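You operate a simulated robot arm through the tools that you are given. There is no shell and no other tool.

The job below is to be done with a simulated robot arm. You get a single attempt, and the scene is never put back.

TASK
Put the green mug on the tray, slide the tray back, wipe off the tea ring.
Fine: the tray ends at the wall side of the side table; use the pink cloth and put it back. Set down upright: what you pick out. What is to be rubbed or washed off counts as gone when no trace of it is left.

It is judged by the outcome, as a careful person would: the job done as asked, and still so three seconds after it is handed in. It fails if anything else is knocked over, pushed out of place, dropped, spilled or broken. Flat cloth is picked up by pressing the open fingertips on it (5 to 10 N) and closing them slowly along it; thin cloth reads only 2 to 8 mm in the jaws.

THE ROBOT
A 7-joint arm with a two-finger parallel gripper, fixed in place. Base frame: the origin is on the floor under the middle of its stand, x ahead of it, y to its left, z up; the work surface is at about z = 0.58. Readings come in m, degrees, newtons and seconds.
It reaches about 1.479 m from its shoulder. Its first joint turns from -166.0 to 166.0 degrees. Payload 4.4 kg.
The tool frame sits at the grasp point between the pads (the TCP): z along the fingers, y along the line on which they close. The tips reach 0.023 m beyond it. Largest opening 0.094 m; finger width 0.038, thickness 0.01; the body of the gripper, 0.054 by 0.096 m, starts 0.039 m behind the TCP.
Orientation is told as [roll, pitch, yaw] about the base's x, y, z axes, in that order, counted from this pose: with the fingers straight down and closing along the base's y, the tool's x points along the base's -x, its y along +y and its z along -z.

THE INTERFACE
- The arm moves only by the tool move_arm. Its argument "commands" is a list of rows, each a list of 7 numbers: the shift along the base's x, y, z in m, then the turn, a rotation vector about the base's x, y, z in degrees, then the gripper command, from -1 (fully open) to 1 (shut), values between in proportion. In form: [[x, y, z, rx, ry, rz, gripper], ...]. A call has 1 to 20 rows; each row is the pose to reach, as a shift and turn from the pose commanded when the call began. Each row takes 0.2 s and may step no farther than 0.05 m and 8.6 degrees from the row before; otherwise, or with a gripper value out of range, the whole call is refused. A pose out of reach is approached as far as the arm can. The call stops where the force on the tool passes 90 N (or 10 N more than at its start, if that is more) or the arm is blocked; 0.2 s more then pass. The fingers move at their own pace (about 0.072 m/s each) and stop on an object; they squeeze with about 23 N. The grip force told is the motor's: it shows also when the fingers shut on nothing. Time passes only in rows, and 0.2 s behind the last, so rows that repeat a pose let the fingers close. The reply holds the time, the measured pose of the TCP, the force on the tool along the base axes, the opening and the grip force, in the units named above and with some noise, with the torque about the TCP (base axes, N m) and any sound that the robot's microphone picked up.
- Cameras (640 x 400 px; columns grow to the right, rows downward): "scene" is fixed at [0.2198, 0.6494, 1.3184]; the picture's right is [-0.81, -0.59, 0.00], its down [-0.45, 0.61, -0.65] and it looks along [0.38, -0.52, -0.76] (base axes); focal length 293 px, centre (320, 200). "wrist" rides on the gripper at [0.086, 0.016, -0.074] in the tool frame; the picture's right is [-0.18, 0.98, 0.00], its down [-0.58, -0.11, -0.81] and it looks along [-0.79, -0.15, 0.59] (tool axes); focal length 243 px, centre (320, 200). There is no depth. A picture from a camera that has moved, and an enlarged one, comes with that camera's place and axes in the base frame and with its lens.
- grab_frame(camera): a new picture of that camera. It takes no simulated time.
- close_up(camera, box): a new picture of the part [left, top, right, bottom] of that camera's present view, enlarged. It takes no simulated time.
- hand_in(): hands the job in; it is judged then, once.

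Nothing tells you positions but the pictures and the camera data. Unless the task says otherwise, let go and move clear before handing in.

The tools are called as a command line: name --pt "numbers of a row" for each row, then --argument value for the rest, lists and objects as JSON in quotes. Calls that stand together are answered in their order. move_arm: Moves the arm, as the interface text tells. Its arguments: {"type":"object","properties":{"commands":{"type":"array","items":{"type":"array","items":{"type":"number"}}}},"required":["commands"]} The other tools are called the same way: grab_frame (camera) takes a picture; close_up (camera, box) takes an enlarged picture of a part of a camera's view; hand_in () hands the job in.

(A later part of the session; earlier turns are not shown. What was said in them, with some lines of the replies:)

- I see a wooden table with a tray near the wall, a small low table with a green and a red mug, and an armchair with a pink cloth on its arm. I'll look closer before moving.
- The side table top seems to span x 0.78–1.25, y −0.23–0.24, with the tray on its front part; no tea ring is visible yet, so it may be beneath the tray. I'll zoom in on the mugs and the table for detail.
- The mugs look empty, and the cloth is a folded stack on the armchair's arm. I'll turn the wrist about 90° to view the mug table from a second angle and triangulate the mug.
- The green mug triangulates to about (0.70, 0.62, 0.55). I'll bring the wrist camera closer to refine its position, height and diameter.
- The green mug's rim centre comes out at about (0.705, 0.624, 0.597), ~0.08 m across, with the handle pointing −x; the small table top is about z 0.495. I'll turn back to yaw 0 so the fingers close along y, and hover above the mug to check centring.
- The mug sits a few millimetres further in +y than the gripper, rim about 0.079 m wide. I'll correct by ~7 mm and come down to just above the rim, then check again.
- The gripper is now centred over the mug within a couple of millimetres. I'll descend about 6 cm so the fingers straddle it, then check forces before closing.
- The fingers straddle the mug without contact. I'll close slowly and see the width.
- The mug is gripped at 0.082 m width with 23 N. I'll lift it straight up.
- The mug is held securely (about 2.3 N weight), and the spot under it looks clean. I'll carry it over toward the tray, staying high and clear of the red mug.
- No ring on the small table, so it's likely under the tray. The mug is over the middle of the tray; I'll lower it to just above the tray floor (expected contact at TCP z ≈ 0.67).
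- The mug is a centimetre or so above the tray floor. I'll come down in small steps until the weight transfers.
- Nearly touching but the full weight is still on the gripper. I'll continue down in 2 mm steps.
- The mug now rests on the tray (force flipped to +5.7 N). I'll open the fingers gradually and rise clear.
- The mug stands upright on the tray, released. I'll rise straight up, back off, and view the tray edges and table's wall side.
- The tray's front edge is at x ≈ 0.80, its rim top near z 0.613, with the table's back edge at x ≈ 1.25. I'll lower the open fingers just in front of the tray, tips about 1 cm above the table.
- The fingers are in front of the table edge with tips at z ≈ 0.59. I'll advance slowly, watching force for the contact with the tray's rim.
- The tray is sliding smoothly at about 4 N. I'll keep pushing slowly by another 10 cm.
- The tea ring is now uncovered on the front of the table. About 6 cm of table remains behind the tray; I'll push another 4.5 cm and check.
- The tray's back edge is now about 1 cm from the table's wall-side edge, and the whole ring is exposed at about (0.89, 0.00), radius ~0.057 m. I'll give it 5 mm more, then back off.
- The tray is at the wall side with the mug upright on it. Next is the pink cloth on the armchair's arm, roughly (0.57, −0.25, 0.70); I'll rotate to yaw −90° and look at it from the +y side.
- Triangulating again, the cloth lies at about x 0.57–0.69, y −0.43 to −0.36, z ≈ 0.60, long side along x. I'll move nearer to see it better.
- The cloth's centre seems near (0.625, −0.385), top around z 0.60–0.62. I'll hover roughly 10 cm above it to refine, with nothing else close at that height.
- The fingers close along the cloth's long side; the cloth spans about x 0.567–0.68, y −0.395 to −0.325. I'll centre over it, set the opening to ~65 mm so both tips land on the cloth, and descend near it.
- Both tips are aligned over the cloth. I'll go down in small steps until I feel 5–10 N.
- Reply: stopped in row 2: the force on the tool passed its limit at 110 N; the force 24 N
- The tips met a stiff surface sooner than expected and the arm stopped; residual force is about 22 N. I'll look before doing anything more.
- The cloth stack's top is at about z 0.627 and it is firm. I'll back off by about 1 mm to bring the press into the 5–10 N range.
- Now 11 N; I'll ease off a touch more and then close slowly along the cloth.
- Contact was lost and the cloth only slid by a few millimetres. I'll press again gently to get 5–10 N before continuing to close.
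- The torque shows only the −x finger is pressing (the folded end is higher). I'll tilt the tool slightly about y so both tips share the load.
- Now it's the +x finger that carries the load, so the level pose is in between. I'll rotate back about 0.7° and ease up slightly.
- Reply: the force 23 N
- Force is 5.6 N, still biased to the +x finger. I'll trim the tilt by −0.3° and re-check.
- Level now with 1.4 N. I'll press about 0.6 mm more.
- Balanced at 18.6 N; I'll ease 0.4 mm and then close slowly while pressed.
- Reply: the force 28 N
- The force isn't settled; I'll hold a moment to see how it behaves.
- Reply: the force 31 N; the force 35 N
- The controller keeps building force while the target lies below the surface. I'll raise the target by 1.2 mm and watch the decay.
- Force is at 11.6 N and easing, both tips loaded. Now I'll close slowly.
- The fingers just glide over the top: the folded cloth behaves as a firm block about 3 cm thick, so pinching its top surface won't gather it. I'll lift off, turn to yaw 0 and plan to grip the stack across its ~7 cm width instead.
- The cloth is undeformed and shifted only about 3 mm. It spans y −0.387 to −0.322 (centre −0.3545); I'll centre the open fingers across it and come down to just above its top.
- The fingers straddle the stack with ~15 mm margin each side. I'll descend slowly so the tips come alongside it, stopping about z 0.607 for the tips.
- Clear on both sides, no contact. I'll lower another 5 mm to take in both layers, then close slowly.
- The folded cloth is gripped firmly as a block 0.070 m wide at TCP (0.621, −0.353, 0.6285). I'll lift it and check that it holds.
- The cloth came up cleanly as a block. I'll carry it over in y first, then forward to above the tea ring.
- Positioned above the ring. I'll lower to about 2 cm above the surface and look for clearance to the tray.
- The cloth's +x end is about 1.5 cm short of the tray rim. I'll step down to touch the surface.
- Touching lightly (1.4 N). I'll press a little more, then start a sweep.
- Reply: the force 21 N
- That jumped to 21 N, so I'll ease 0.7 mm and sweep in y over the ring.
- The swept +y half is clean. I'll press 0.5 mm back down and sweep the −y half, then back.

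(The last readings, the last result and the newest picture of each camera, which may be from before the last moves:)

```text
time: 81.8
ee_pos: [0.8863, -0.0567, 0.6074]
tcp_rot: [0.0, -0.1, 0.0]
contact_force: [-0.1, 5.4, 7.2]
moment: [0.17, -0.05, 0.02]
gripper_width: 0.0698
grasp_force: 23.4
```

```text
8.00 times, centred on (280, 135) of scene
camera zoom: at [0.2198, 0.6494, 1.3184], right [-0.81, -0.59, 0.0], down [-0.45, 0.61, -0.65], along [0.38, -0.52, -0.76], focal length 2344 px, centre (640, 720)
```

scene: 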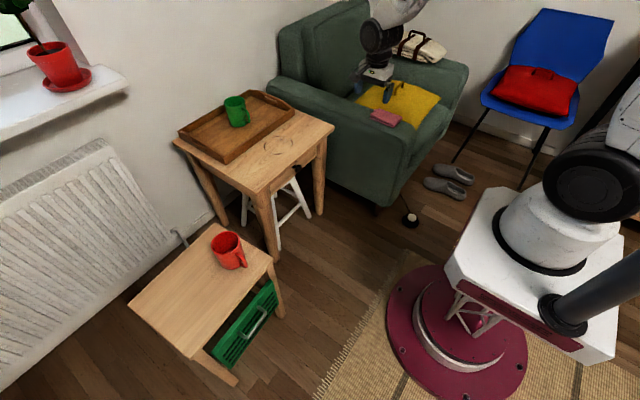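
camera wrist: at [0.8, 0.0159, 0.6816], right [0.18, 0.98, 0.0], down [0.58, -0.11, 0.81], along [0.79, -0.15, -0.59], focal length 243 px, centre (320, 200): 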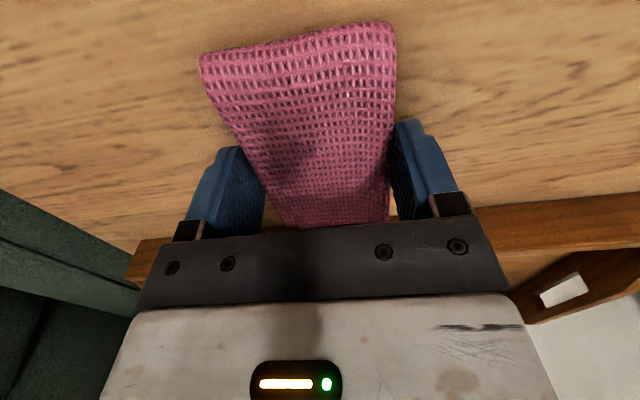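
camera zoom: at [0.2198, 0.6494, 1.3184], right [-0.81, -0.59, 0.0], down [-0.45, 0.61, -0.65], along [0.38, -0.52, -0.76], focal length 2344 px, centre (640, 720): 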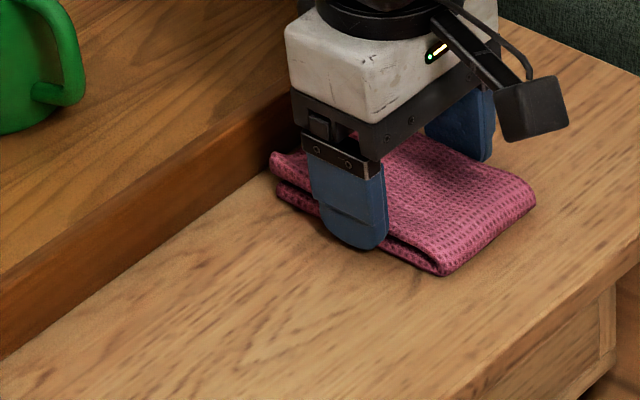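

Good contact (7 N) and the area behind the cloth is clean. I'll make another full pass slightly nearer the tray (+1 cm in x), then one slightly nearer the front.

move_arm --pt "0.005 0 0 0 0 0 1" --pt "0.01 0.005 0 0 0 0 1" --pt "0.01 0.02 0 0 0 0 1" --pt "0.01 0.035 0 0 0 0 1" --pt "0.01 0.05 0 0 0 0 1" --pt "0.01 0.065 0 0 0 0 1" --pt "0.01 0.08 0 0 0 0 1" --pt "0.01 0.095 0 0 0 0 1" --pt "0.01 0.11 0 0 0 0 1" --pt "0.01 0.12 0 0 0 0 1"

close_up --camera "scene" --box '[245, 110, 315, 160]'

```text
time: 84.0
ee_pos: [0.8986, 0.0629, 0.608]
tcp_rot: [0.0, 0.0, 0.1]
contact_force: [-0.1, -1.2, 2.0]
moment: [-0.01, 0.07, 0.05]
gripper_width: 0.0694
grasp_force: 22.7
```

```text
8.00 times, centred on (280, 135) of scene
camera zoom: at [0.2198, 0.6494, 1.3184], right [-0.81, -0.59, 0.0], down [-0.45, 0.61, -0.65], along [0.38, -0.52, -0.76], focal length 2344 px, centre (640, 720)
```

zoom: 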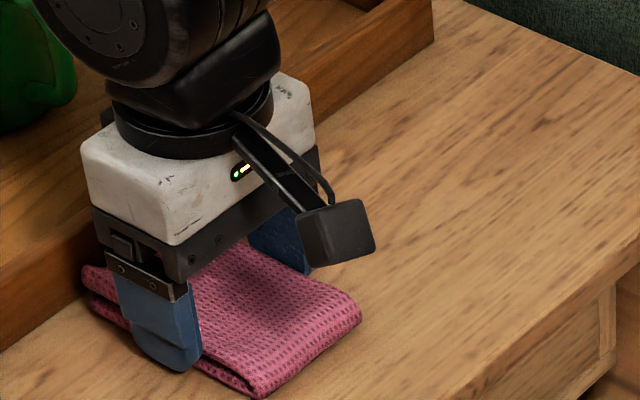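

The visible area looks clean. One more return pass at x ≈ 0.875 with slightly firmer pressure, then I'll lift and inspect.

move_arm --pt "-0.008 0 -0.0003 0 0 0 1" --pt "-0.016 -0.005 -0.0003 0 0 0 1" --pt "-0.022 -0.018 -0.0003 0 0 0 1" --pt "-0.022 -0.033 -0.0003 0 0 0 1" --pt "-0.022 -0.048 -0.0003 0 0 0 1" --pt "-0.022 -0.063 -0.0003 0 0 0 1" --pt "-0.022 -0.078 -0.0003 0 0 0 1" --pt "-0.022 -0.093 -0.0003 0 0 0 1" --pt "-0.022 -0.108 -0.0003 0 0 0 1" --pt "-0.022 -0.123 -0.0003 0 0 0 1"

close_up --camera "scene" --box '[245, 110, 315, 160]'

```text
time: 86.2
ee_pos: [0.8756, -0.0628, 0.6059]
tcp_rot: [0.1, -0.1, -0.1]
contact_force: [0.7, 12.0, 17.5]
moment: [0.47, 0.16, -0.11]
gripper_width: 0.0694
grasp_force: 22.9
```

```text
8.00 times, centred on (280, 135) of scene
camera zoom: at [0.2198, 0.6494, 1.3184], right [-0.81, -0.59, 0.0], down [-0.45, 0.61, -0.65], along [0.38, -0.52, -0.76], focal length 2344 px, centre (640, 720)
```

zoom: 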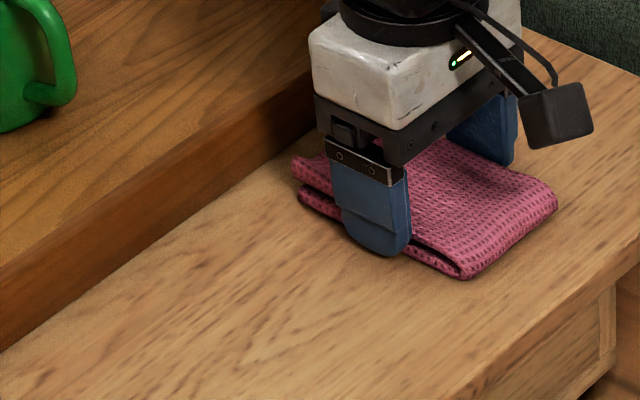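

Good firm contact that pass. I'll lift straight up and inspect the table for any trace.

move_arm --pt "0 0 0.005 0 0 0 1" --pt "0 0 0.03 0 0 0 1" --pt "0 0 0.07 0 0 0 1" --pt "0 0 0.11 0 0 0 1" --pt "-0.04 0 0.15 0 0 0 1" --pt "-0.08 0 0.17 0 0 0 1" --pt "-0.12 0 0.19 0 0 0 1" --pt "-0.16 0 0.19 0 0 0 1" --pt "-0.2 0 0.19 0 0 0 1" --pt "-0.24 0 0.19 0 0 0 1" --pt "-0.24 0 0.19 0 0 0 1"

close_up --camera "scene" --box '[248, 125, 308, 165]'

close_up --camera "scene" --box '[160, 80, 340, 200]'

grab_frame --camera "wrist"

```text
refused: row 5 steps farther than a row can; nothing moved
```

```text
10.00 times, centred on (278, 145) of scene
camera zoom: at [0.2198, 0.6494, 1.3184], right [-0.81, -0.59, 0.0], down [-0.45, 0.61, -0.65], along [0.38, -0.52, -0.76], focal length 2930 px, centre (740, 750)
```

zoom: 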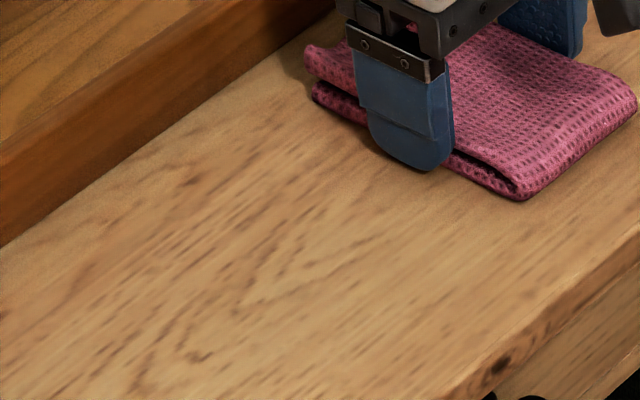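

```text
3.33 times, centred on (250, 140) of scene
camera zoom: at [0.2198, 0.6494, 1.3184], right [-0.81, -0.59, 0.0], down [-0.45, 0.61, -0.65], along [0.38, -0.52, -0.76], focal length 977 px, centre (553, 400)
```

zoom: 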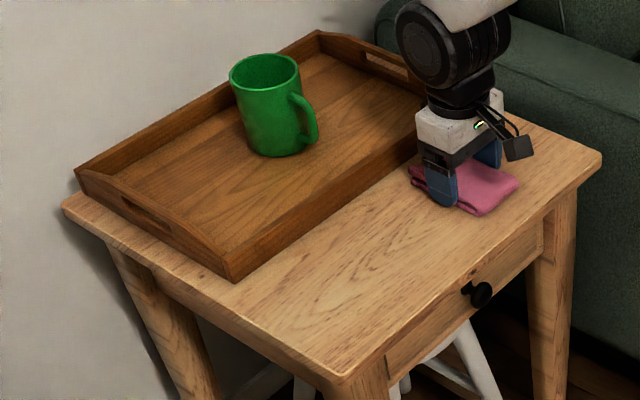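

```text
taken
camera wrist: at [0.789, -0.047, 0.6796], right [0.18, 0.98, 0.0], down [0.58, -0.11, 0.81], along [0.79, -0.15, -0.59], focal length 243 px, centre (320, 200)
```

wrist: 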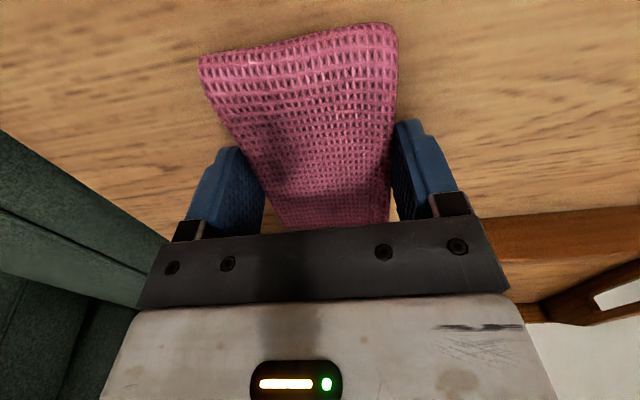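

That call was refused (step too long), nothing moved. I'll repeat the lift with smaller steps.

move_arm --pt "0 0 0.005 0 0 0 1" --pt "0 0 0.03 0 0 0 1" --pt "0 0 0.07 0 0 0 1" --pt "0 0 0.11 0 0 0 1" --pt "-0.03 0 0.14 0 0 0 1" --pt "-0.065 0 0.165 0 0 0 1" --pt "-0.105 0 0.18 0 0 0 1" --pt "-0.15 0 0.19 0 0 0 1" --pt "-0.195 0 0.19 0 0 0 1" --pt "-0.24 0 0.19 0 0 0 1" --pt "-0.24 0 0.19 0 0 0 1"

close_up --camera "scene" --box '[248, 115, 320, 165]'

close_up --camera "scene" --box '[160, 80, 340, 200]'

grab_frame --camera "wrist"

```text
time: 88.6
ee_pos: [0.6333, -0.0607, 0.7995]
tcp_rot: [0.0, -0.1, 0.0]
contact_force: [-0.3, 0.4, -0.4]
moment: [0.01, 0.02, -0.02]
gripper_width: 0.0695
grasp_force: 22.9
```

```text
8.00 times, centred on (284, 140) of scene
camera zoom: at [0.2198, 0.6494, 1.3184], right [-0.81, -0.59, 0.0], down [-0.45, 0.61, -0.65], along [0.38, -0.52, -0.76], focal length 2344 px, centre (608, 680)
```

zoom: 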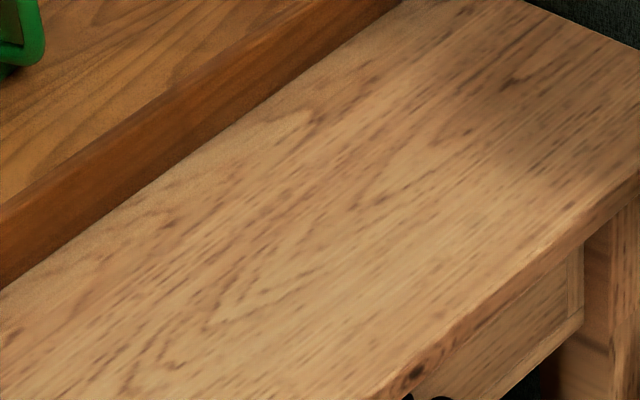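

```text
3.33 times, centred on (250, 140) of scene
camera zoom: at [0.2198, 0.6494, 1.3184], right [-0.81, -0.59, 0.0], down [-0.45, 0.61, -0.65], along [0.38, -0.52, -0.76], focal length 977 px, centre (553, 400)
```

zoom: 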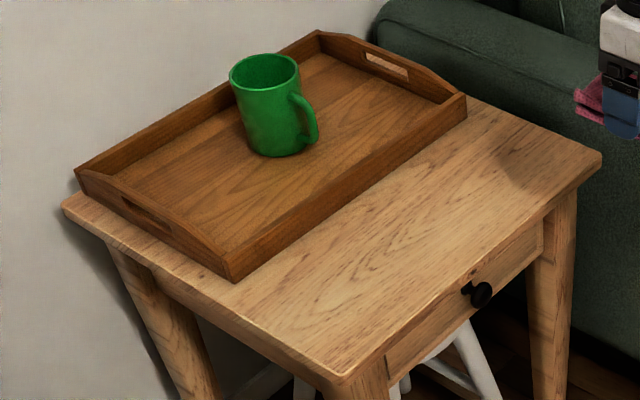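

```text
taken
camera wrist: at [0.5473, -0.0464, 0.8728], right [0.18, 0.98, 0.0], down [0.58, -0.11, 0.81], along [0.79, -0.15, -0.59], focal length 243 px, centre (320, 200)
```

wrist: 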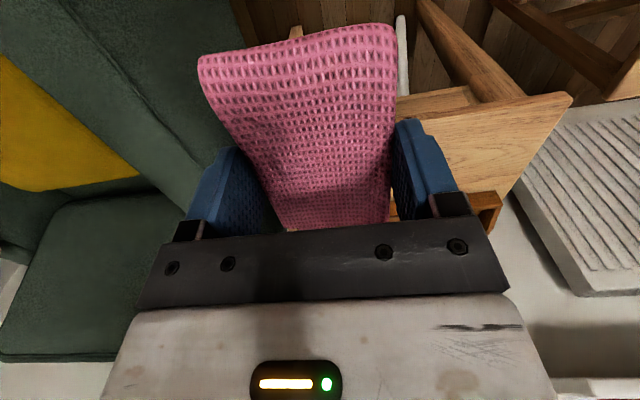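

The ring seems gone. I'll zoom in tightly to be sure before returning the cloth.

close_up --camera "scene" --box '[258, 130, 298, 157]'

close_up --camera "scene" --box '[255, 128, 281, 145]'

close_up --camera "scene" --box '[275, 128, 301, 145]'

close_up --camera "scene" --box '[260, 142, 290, 162]'

```text
14.81 times, centred on (278, 144) of scene
camera zoom: at [0.2198, 0.6494, 1.3184], right [-0.81, -0.59, 0.0], down [-0.45, 0.61, -0.65], along [0.38, -0.52, -0.76], focal length 4341 px, centre (942, 1037)
```

zoom: 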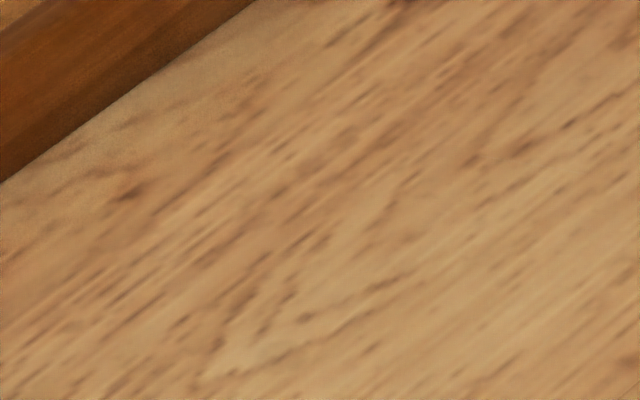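

```text
16.00 times, centred on (268, 136) of scene
camera zoom: at [0.2198, 0.6494, 1.3184], right [-0.81, -0.59, 0.0], down [-0.45, 0.61, -0.65], along [0.38, -0.52, -0.76], focal length 4688 px, centre (1152, 1216)
```

zoom: 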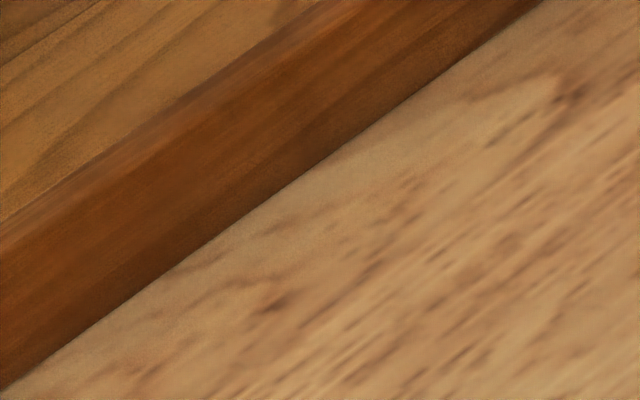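

```text
16.00 times, centred on (288, 136) of scene
camera zoom: at [0.2198, 0.6494, 1.3184], right [-0.81, -0.59, 0.0], down [-0.45, 0.61, -0.65], along [0.38, -0.52, -0.76], focal length 4688 px, centre (832, 1216)
```

zoom: 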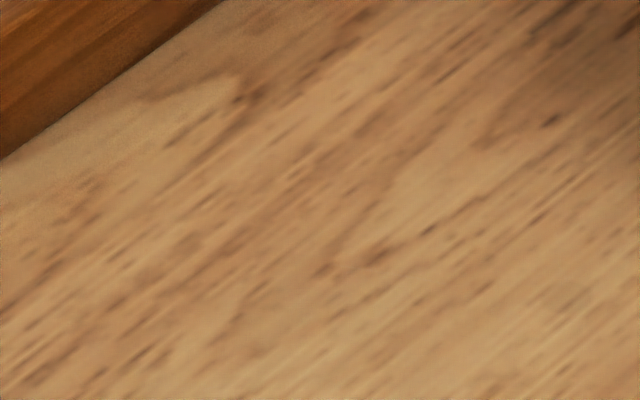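

```text
16.00 times, centred on (275, 152) of scene
camera zoom: at [0.2198, 0.6494, 1.3184], right [-0.81, -0.59, 0.0], down [-0.45, 0.61, -0.65], along [0.38, -0.52, -0.76], focal length 4688 px, centre (1040, 968)
```

zoom: 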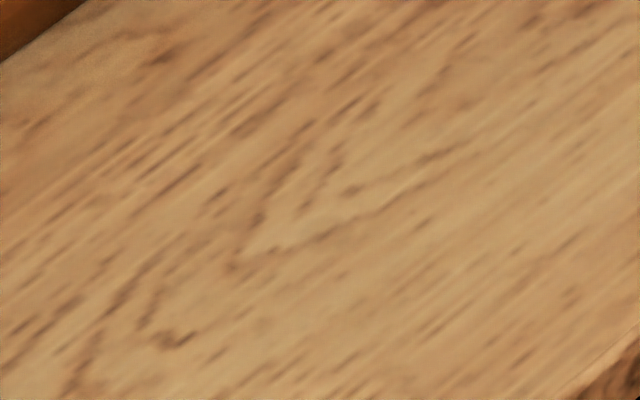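

No trace of the ring remains in any close-up. I'll now carry the cloth back above its original place on the armchair's arm, checking the table from the wrist camera on the way.

move_arm --pt "0 -0.03 0 0 0 0 1" --pt "-0.003 -0.075 0 0 0 0 1" --pt "-0.006 -0.12 0 0 0 0 1" --pt "-0.01 -0.165 0 0 0 0 1" --pt "-0.013 -0.21 0 0 0 0 1" --pt "-0.015 -0.25 0 0 0 0 1" --pt "-0.016 -0.28 0 0 0 0 1" --pt "-0.016 -0.293 0 0 0 0 1" --pt "-0.016 -0.293 0 0 0 0 1"

grab_frame --camera "wrist"

close_up --camera "wrist" --box '[460, 90, 640, 210]'

close_up --camera "scene" --box '[340, 40, 440, 140]'

```text
time: 90.6
ee_pos: [0.6176, -0.3528, 0.7985]
tcp_rot: [0.0, 0.0, 0.0]
contact_force: [-0.1, 0.7, -0.5]
moment: [-0.01, 0.0, 0.0]
gripper_width: 0.0695
grasp_force: 22.9
```

```text
taken
camera wrist: at [0.5326, -0.3374, 0.872], right [0.18, 0.98, 0.0], down [0.58, -0.11, 0.81], along [0.79, -0.15, -0.59], focal length 243 px, centre (320, 200)
```

wrist: 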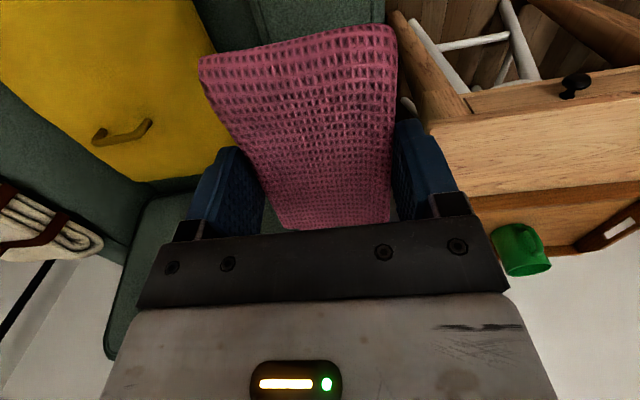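

```text
3.33 times, centred on (550, 150) of wrist
camera zoom: at [0.5326, -0.3374, 0.872], right [0.18, 0.98, 0.0], down [0.58, -0.11, 0.81], along [0.79, -0.15, -0.59], focal length 809 px, centre (-447, 367)
```

zoom: 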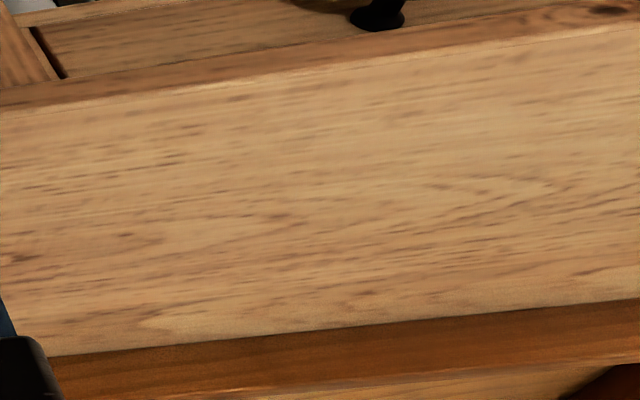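

```text
4.00 times, centred on (390, 90) of scene
camera zoom: at [0.2198, 0.6494, 1.3184], right [-0.81, -0.59, 0.0], down [-0.45, 0.61, -0.65], along [0.38, -0.52, -0.76], focal length 1172 px, centre (40, 640)
```

zoom: 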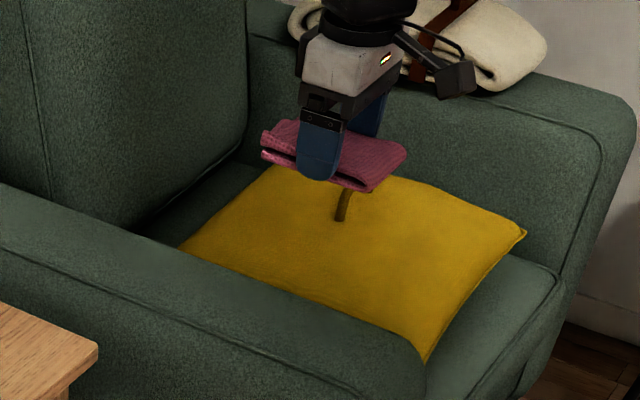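

The table is clean from this angle as well. The cloth is above its original spot; I'll lower it gently to just above the armrest.

move_arm --pt "0 -0.002 -0.04 0 0 0 1" --pt "0 -0.002 -0.08 0 0 0 1" --pt "0 -0.002 -0.12 0 0 0 1" --pt "0 -0.002 -0.15 0 0 0 1" --pt "0 -0.002 -0.162 0 0 0 1" --pt "0 -0.002 -0.166 0 0 0 1" --pt "0 -0.002 -0.166 0 0 0 1"

close_up --camera "scene" --box '[350, 80, 430, 140]'

```text
time: 92.2
ee_pos: [0.6194, -0.3568, 0.6305]
tcp_rot: [0.0, 0.1, 0.0]
contact_force: [1.1, -0.1, 0.4]
moment: [0.02, 0.02, -0.02]
gripper_width: 0.0698
grasp_force: 23.6
```

```text
6.67 times, centred on (390, 110) of scene
camera zoom: at [0.2198, 0.6494, 1.3184], right [-0.81, -0.59, 0.0], down [-0.45, 0.61, -0.65], along [0.38, -0.52, -0.76], focal length 1954 px, centre (-147, 800)
```

zoom: 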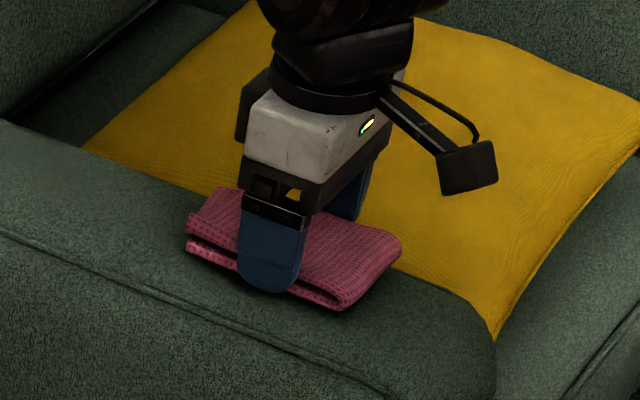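

Just a few mm above the armrest, nicely aligned with where it was originally. I'll lower in 1–2 mm steps until it rests.

move_arm --pt "0 0 -0.001 0 0 0 1" --pt "0 0 -0.002 0 0 0 1" --pt "0 0 -0.002 0 0 0 1"

```text
time: 93.0
ee_pos: [0.6169, -0.357, 0.6285]
tcp_rot: [0.0, 0.0, 0.0]
contact_force: [-0.8, 0.2, 0.6]
moment: [0.0, -0.03, 0.0]
gripper_width: 0.0693
grasp_force: 23.2
```

move_arm --pt "0 0 -0.001 0 0 0 1" --pt "0 0 -0.0015 0 0 0 1" --pt "0 0 -0.0015 0 0 0 1"

close_up --camera "scene" --box '[350, 80, 430, 140]'

```text
time: 93.8
ee_pos: [0.6164, -0.3547, 0.628]
tcp_rot: [0.0, 0.0, 0.0]
contact_force: [0.5, 0.3, 0.0]
moment: [0.0, 0.02, 0.0]
gripper_width: 0.0697
grasp_force: 23.0
```

```text
6.67 times, centred on (390, 110) of scene
camera zoom: at [0.2198, 0.6494, 1.3184], right [-0.81, -0.59, 0.0], down [-0.45, 0.61, -0.65], along [0.38, -0.52, -0.76], focal length 1954 px, centre (-147, 800)
```

zoom: 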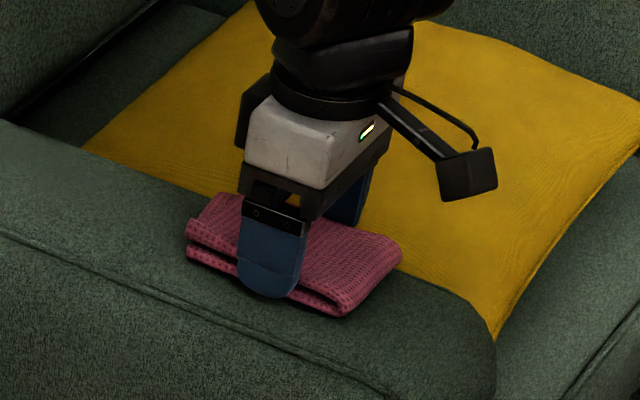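

move_arm --pt "0 0 -0.0005 0 0 0 1" --pt "0 0 -0.001 0 0 0 1" --pt "0 0 -0.001 0 0 0 1"

```text
time: 94.6
ee_pos: [0.6172, -0.3568, 0.6264]
tcp_rot: [0.0, 0.0, 0.0]
contact_force: [-0.7, 0.4, 2.1]
moment: [-0.01, -0.08, 0.04]
gripper_width: 0.0697
grasp_force: 23.1
```

Contact at 2 N: the cloth rests on the armrest. I'll open the fingers gently.

move_arm --pt "0 0 0 0 0 0 0" --pt "0 0 0 0 0 0 -0.5" --pt "0 0 0 0 0 0 -0.8" --pt "0 0 0 0 0 0 -1" --pt "0 0 0 0 0 0 -1"

close_up --camera "scene" --box '[350, 80, 430, 140]'

grab_frame --camera "wrist"

```text
time: 95.8
ee_pos: [0.6171, -0.3566, 0.6264]
tcp_rot: [0.0, 0.0, 0.0]
contact_force: [0.2, 0.5, -0.7]
moment: [-0.01, 0.02, 0.02]
gripper_width: 0.0941
grasp_force: 0.0
```

```text
6.67 times, centred on (390, 110) of scene
camera zoom: at [0.2198, 0.6494, 1.3184], right [-0.81, -0.59, 0.0], down [-0.45, 0.61, -0.65], along [0.38, -0.52, -0.76], focal length 1954 px, centre (-147, 800)
```

zoom: 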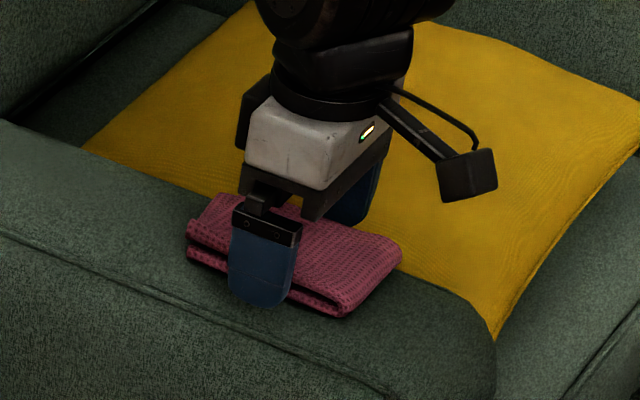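

```text
taken
camera wrist: at [0.5319, -0.3419, 0.6999], right [0.18, 0.98, 0.0], down [0.58, -0.11, 0.81], along [0.79, -0.15, -0.59], focal length 243 px, centre (320, 200)
```

wrist: 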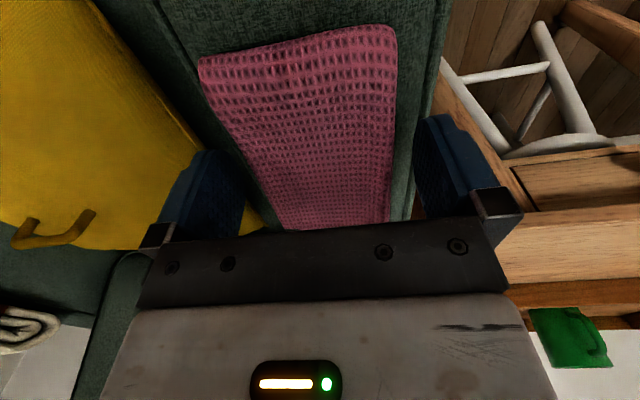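

Released; the cloth lies in place. I'll rise straight up and move clear, then check the whole scene.

move_arm --pt "0 0 0.01 0 0 0 -1" --pt "0 0 0.03 0 0 0 -1" --pt "0 0 0.06 0 0 0 -1" --pt "0 0 0.1 0 0 0 -1" --pt "0 0 0.14 0 0 0 -1" --pt "0 0 0.18 0 0 0 -1" --pt "0 0.03 0.21 0 0 0 -1" --pt "0 0.07 0.23 0 0 0 -1" --pt "0 0.11 0.24 0 0 0 -1" --pt "0 0.155 0.24 0 0 0 -1" --pt "0 0.2 0.24 0 0 0 -1" --pt "0 0.245 0.24 0 0 0 -1" --pt "0 0.29 0.24 0 0 0 -1" --pt "0 0.33 0.24 0 0 0 -1" --pt "0 0.36 0.24 0 0 0 -1" --pt "0 0.36 0.24 0 0 0 -1"

grab_frame --camera "scene"

close_up --camera "scene" --box '[360, 95, 424, 135]'

close_up --camera "scene" --box '[165, 90, 245, 150]'

grab_frame --camera "wrist"

```text
time: 99.2
ee_pos: [0.6189, 0.0027, 0.8669]
tcp_rot: [0.1, -0.1, 0.0]
contact_force: [-0.1, 0.1, 0.2]
moment: [-0.01, 0.01, -0.01]
gripper_width: 0.0938
grasp_force: 0.1
```

```text
taken
```

scene: 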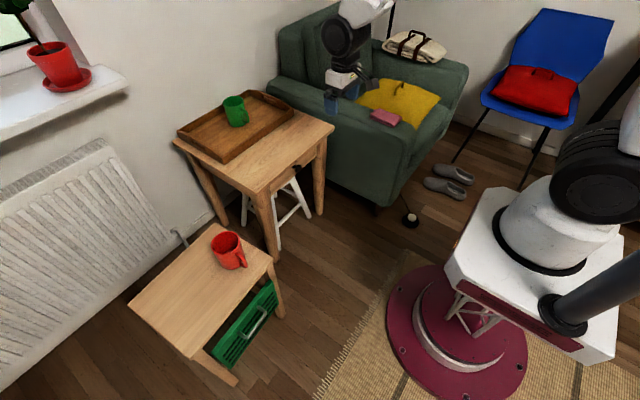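

```text
10.00 times, centred on (392, 115) of scene
camera zoom: at [0.2198, 0.6494, 1.3184], right [-0.81, -0.59, 0.0], down [-0.45, 0.61, -0.65], along [0.38, -0.52, -0.76], focal length 2930 px, centre (-400, 1050)
```

zoom: 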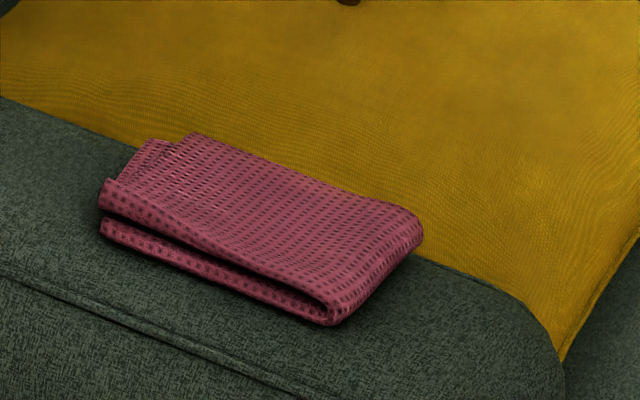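

```text
6.67 times, centred on (205, 120) of scene
camera zoom: at [0.2198, 0.6494, 1.3184], right [-0.81, -0.59, 0.0], down [-0.45, 0.61, -0.65], along [0.38, -0.52, -0.76], focal length 1954 px, centre (1087, 733)
```

zoom: 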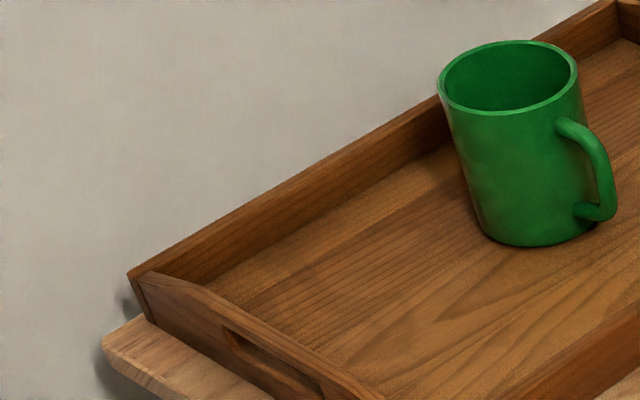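

```text
taken
camera wrist: at [0.533, 0.0183, 0.9403], right [0.18, 0.98, 0.0], down [0.58, -0.11, 0.81], along [0.79, -0.15, -0.59], focal length 243 px, centre (320, 200)
```

wrist: 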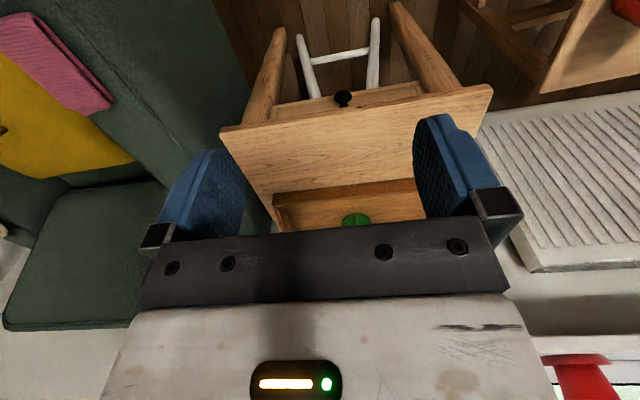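

The cloth is back within about a millimetre of where it lay. The tray with the upright green mug is at the wall side, the ring is gone, and the red mug, table and cushion look undisturbed. The gripper is open and clear, so I'm handing in.

hand_in

```text
The job is handed in.
```

I've handed the job in. The green mug is on the tray, the tray is back at the wall side of the side table, and the tea ring is wiped off.

- **Mug:** it stands upright near the middle of the tray.
- **Tray:** its back edge is about level with the table's back edge. The last few millimetres came from a light touch with the cloth while wiping.
- **Tea ring:** it was hidden under the tray. I wiped it with the pink cloth, and close-ups from both cameras showed no trace left.
- **Cloth:** it is back on the armchair's arm, within a millimetre or two of where it lay. My first try at picking it up pressed harder than intended and tripped the arm's force limit. It slid a few millimetres then, undamaged.

The red mug and everything else in view look undisturbed. The gripper was open and clear when I handed in.
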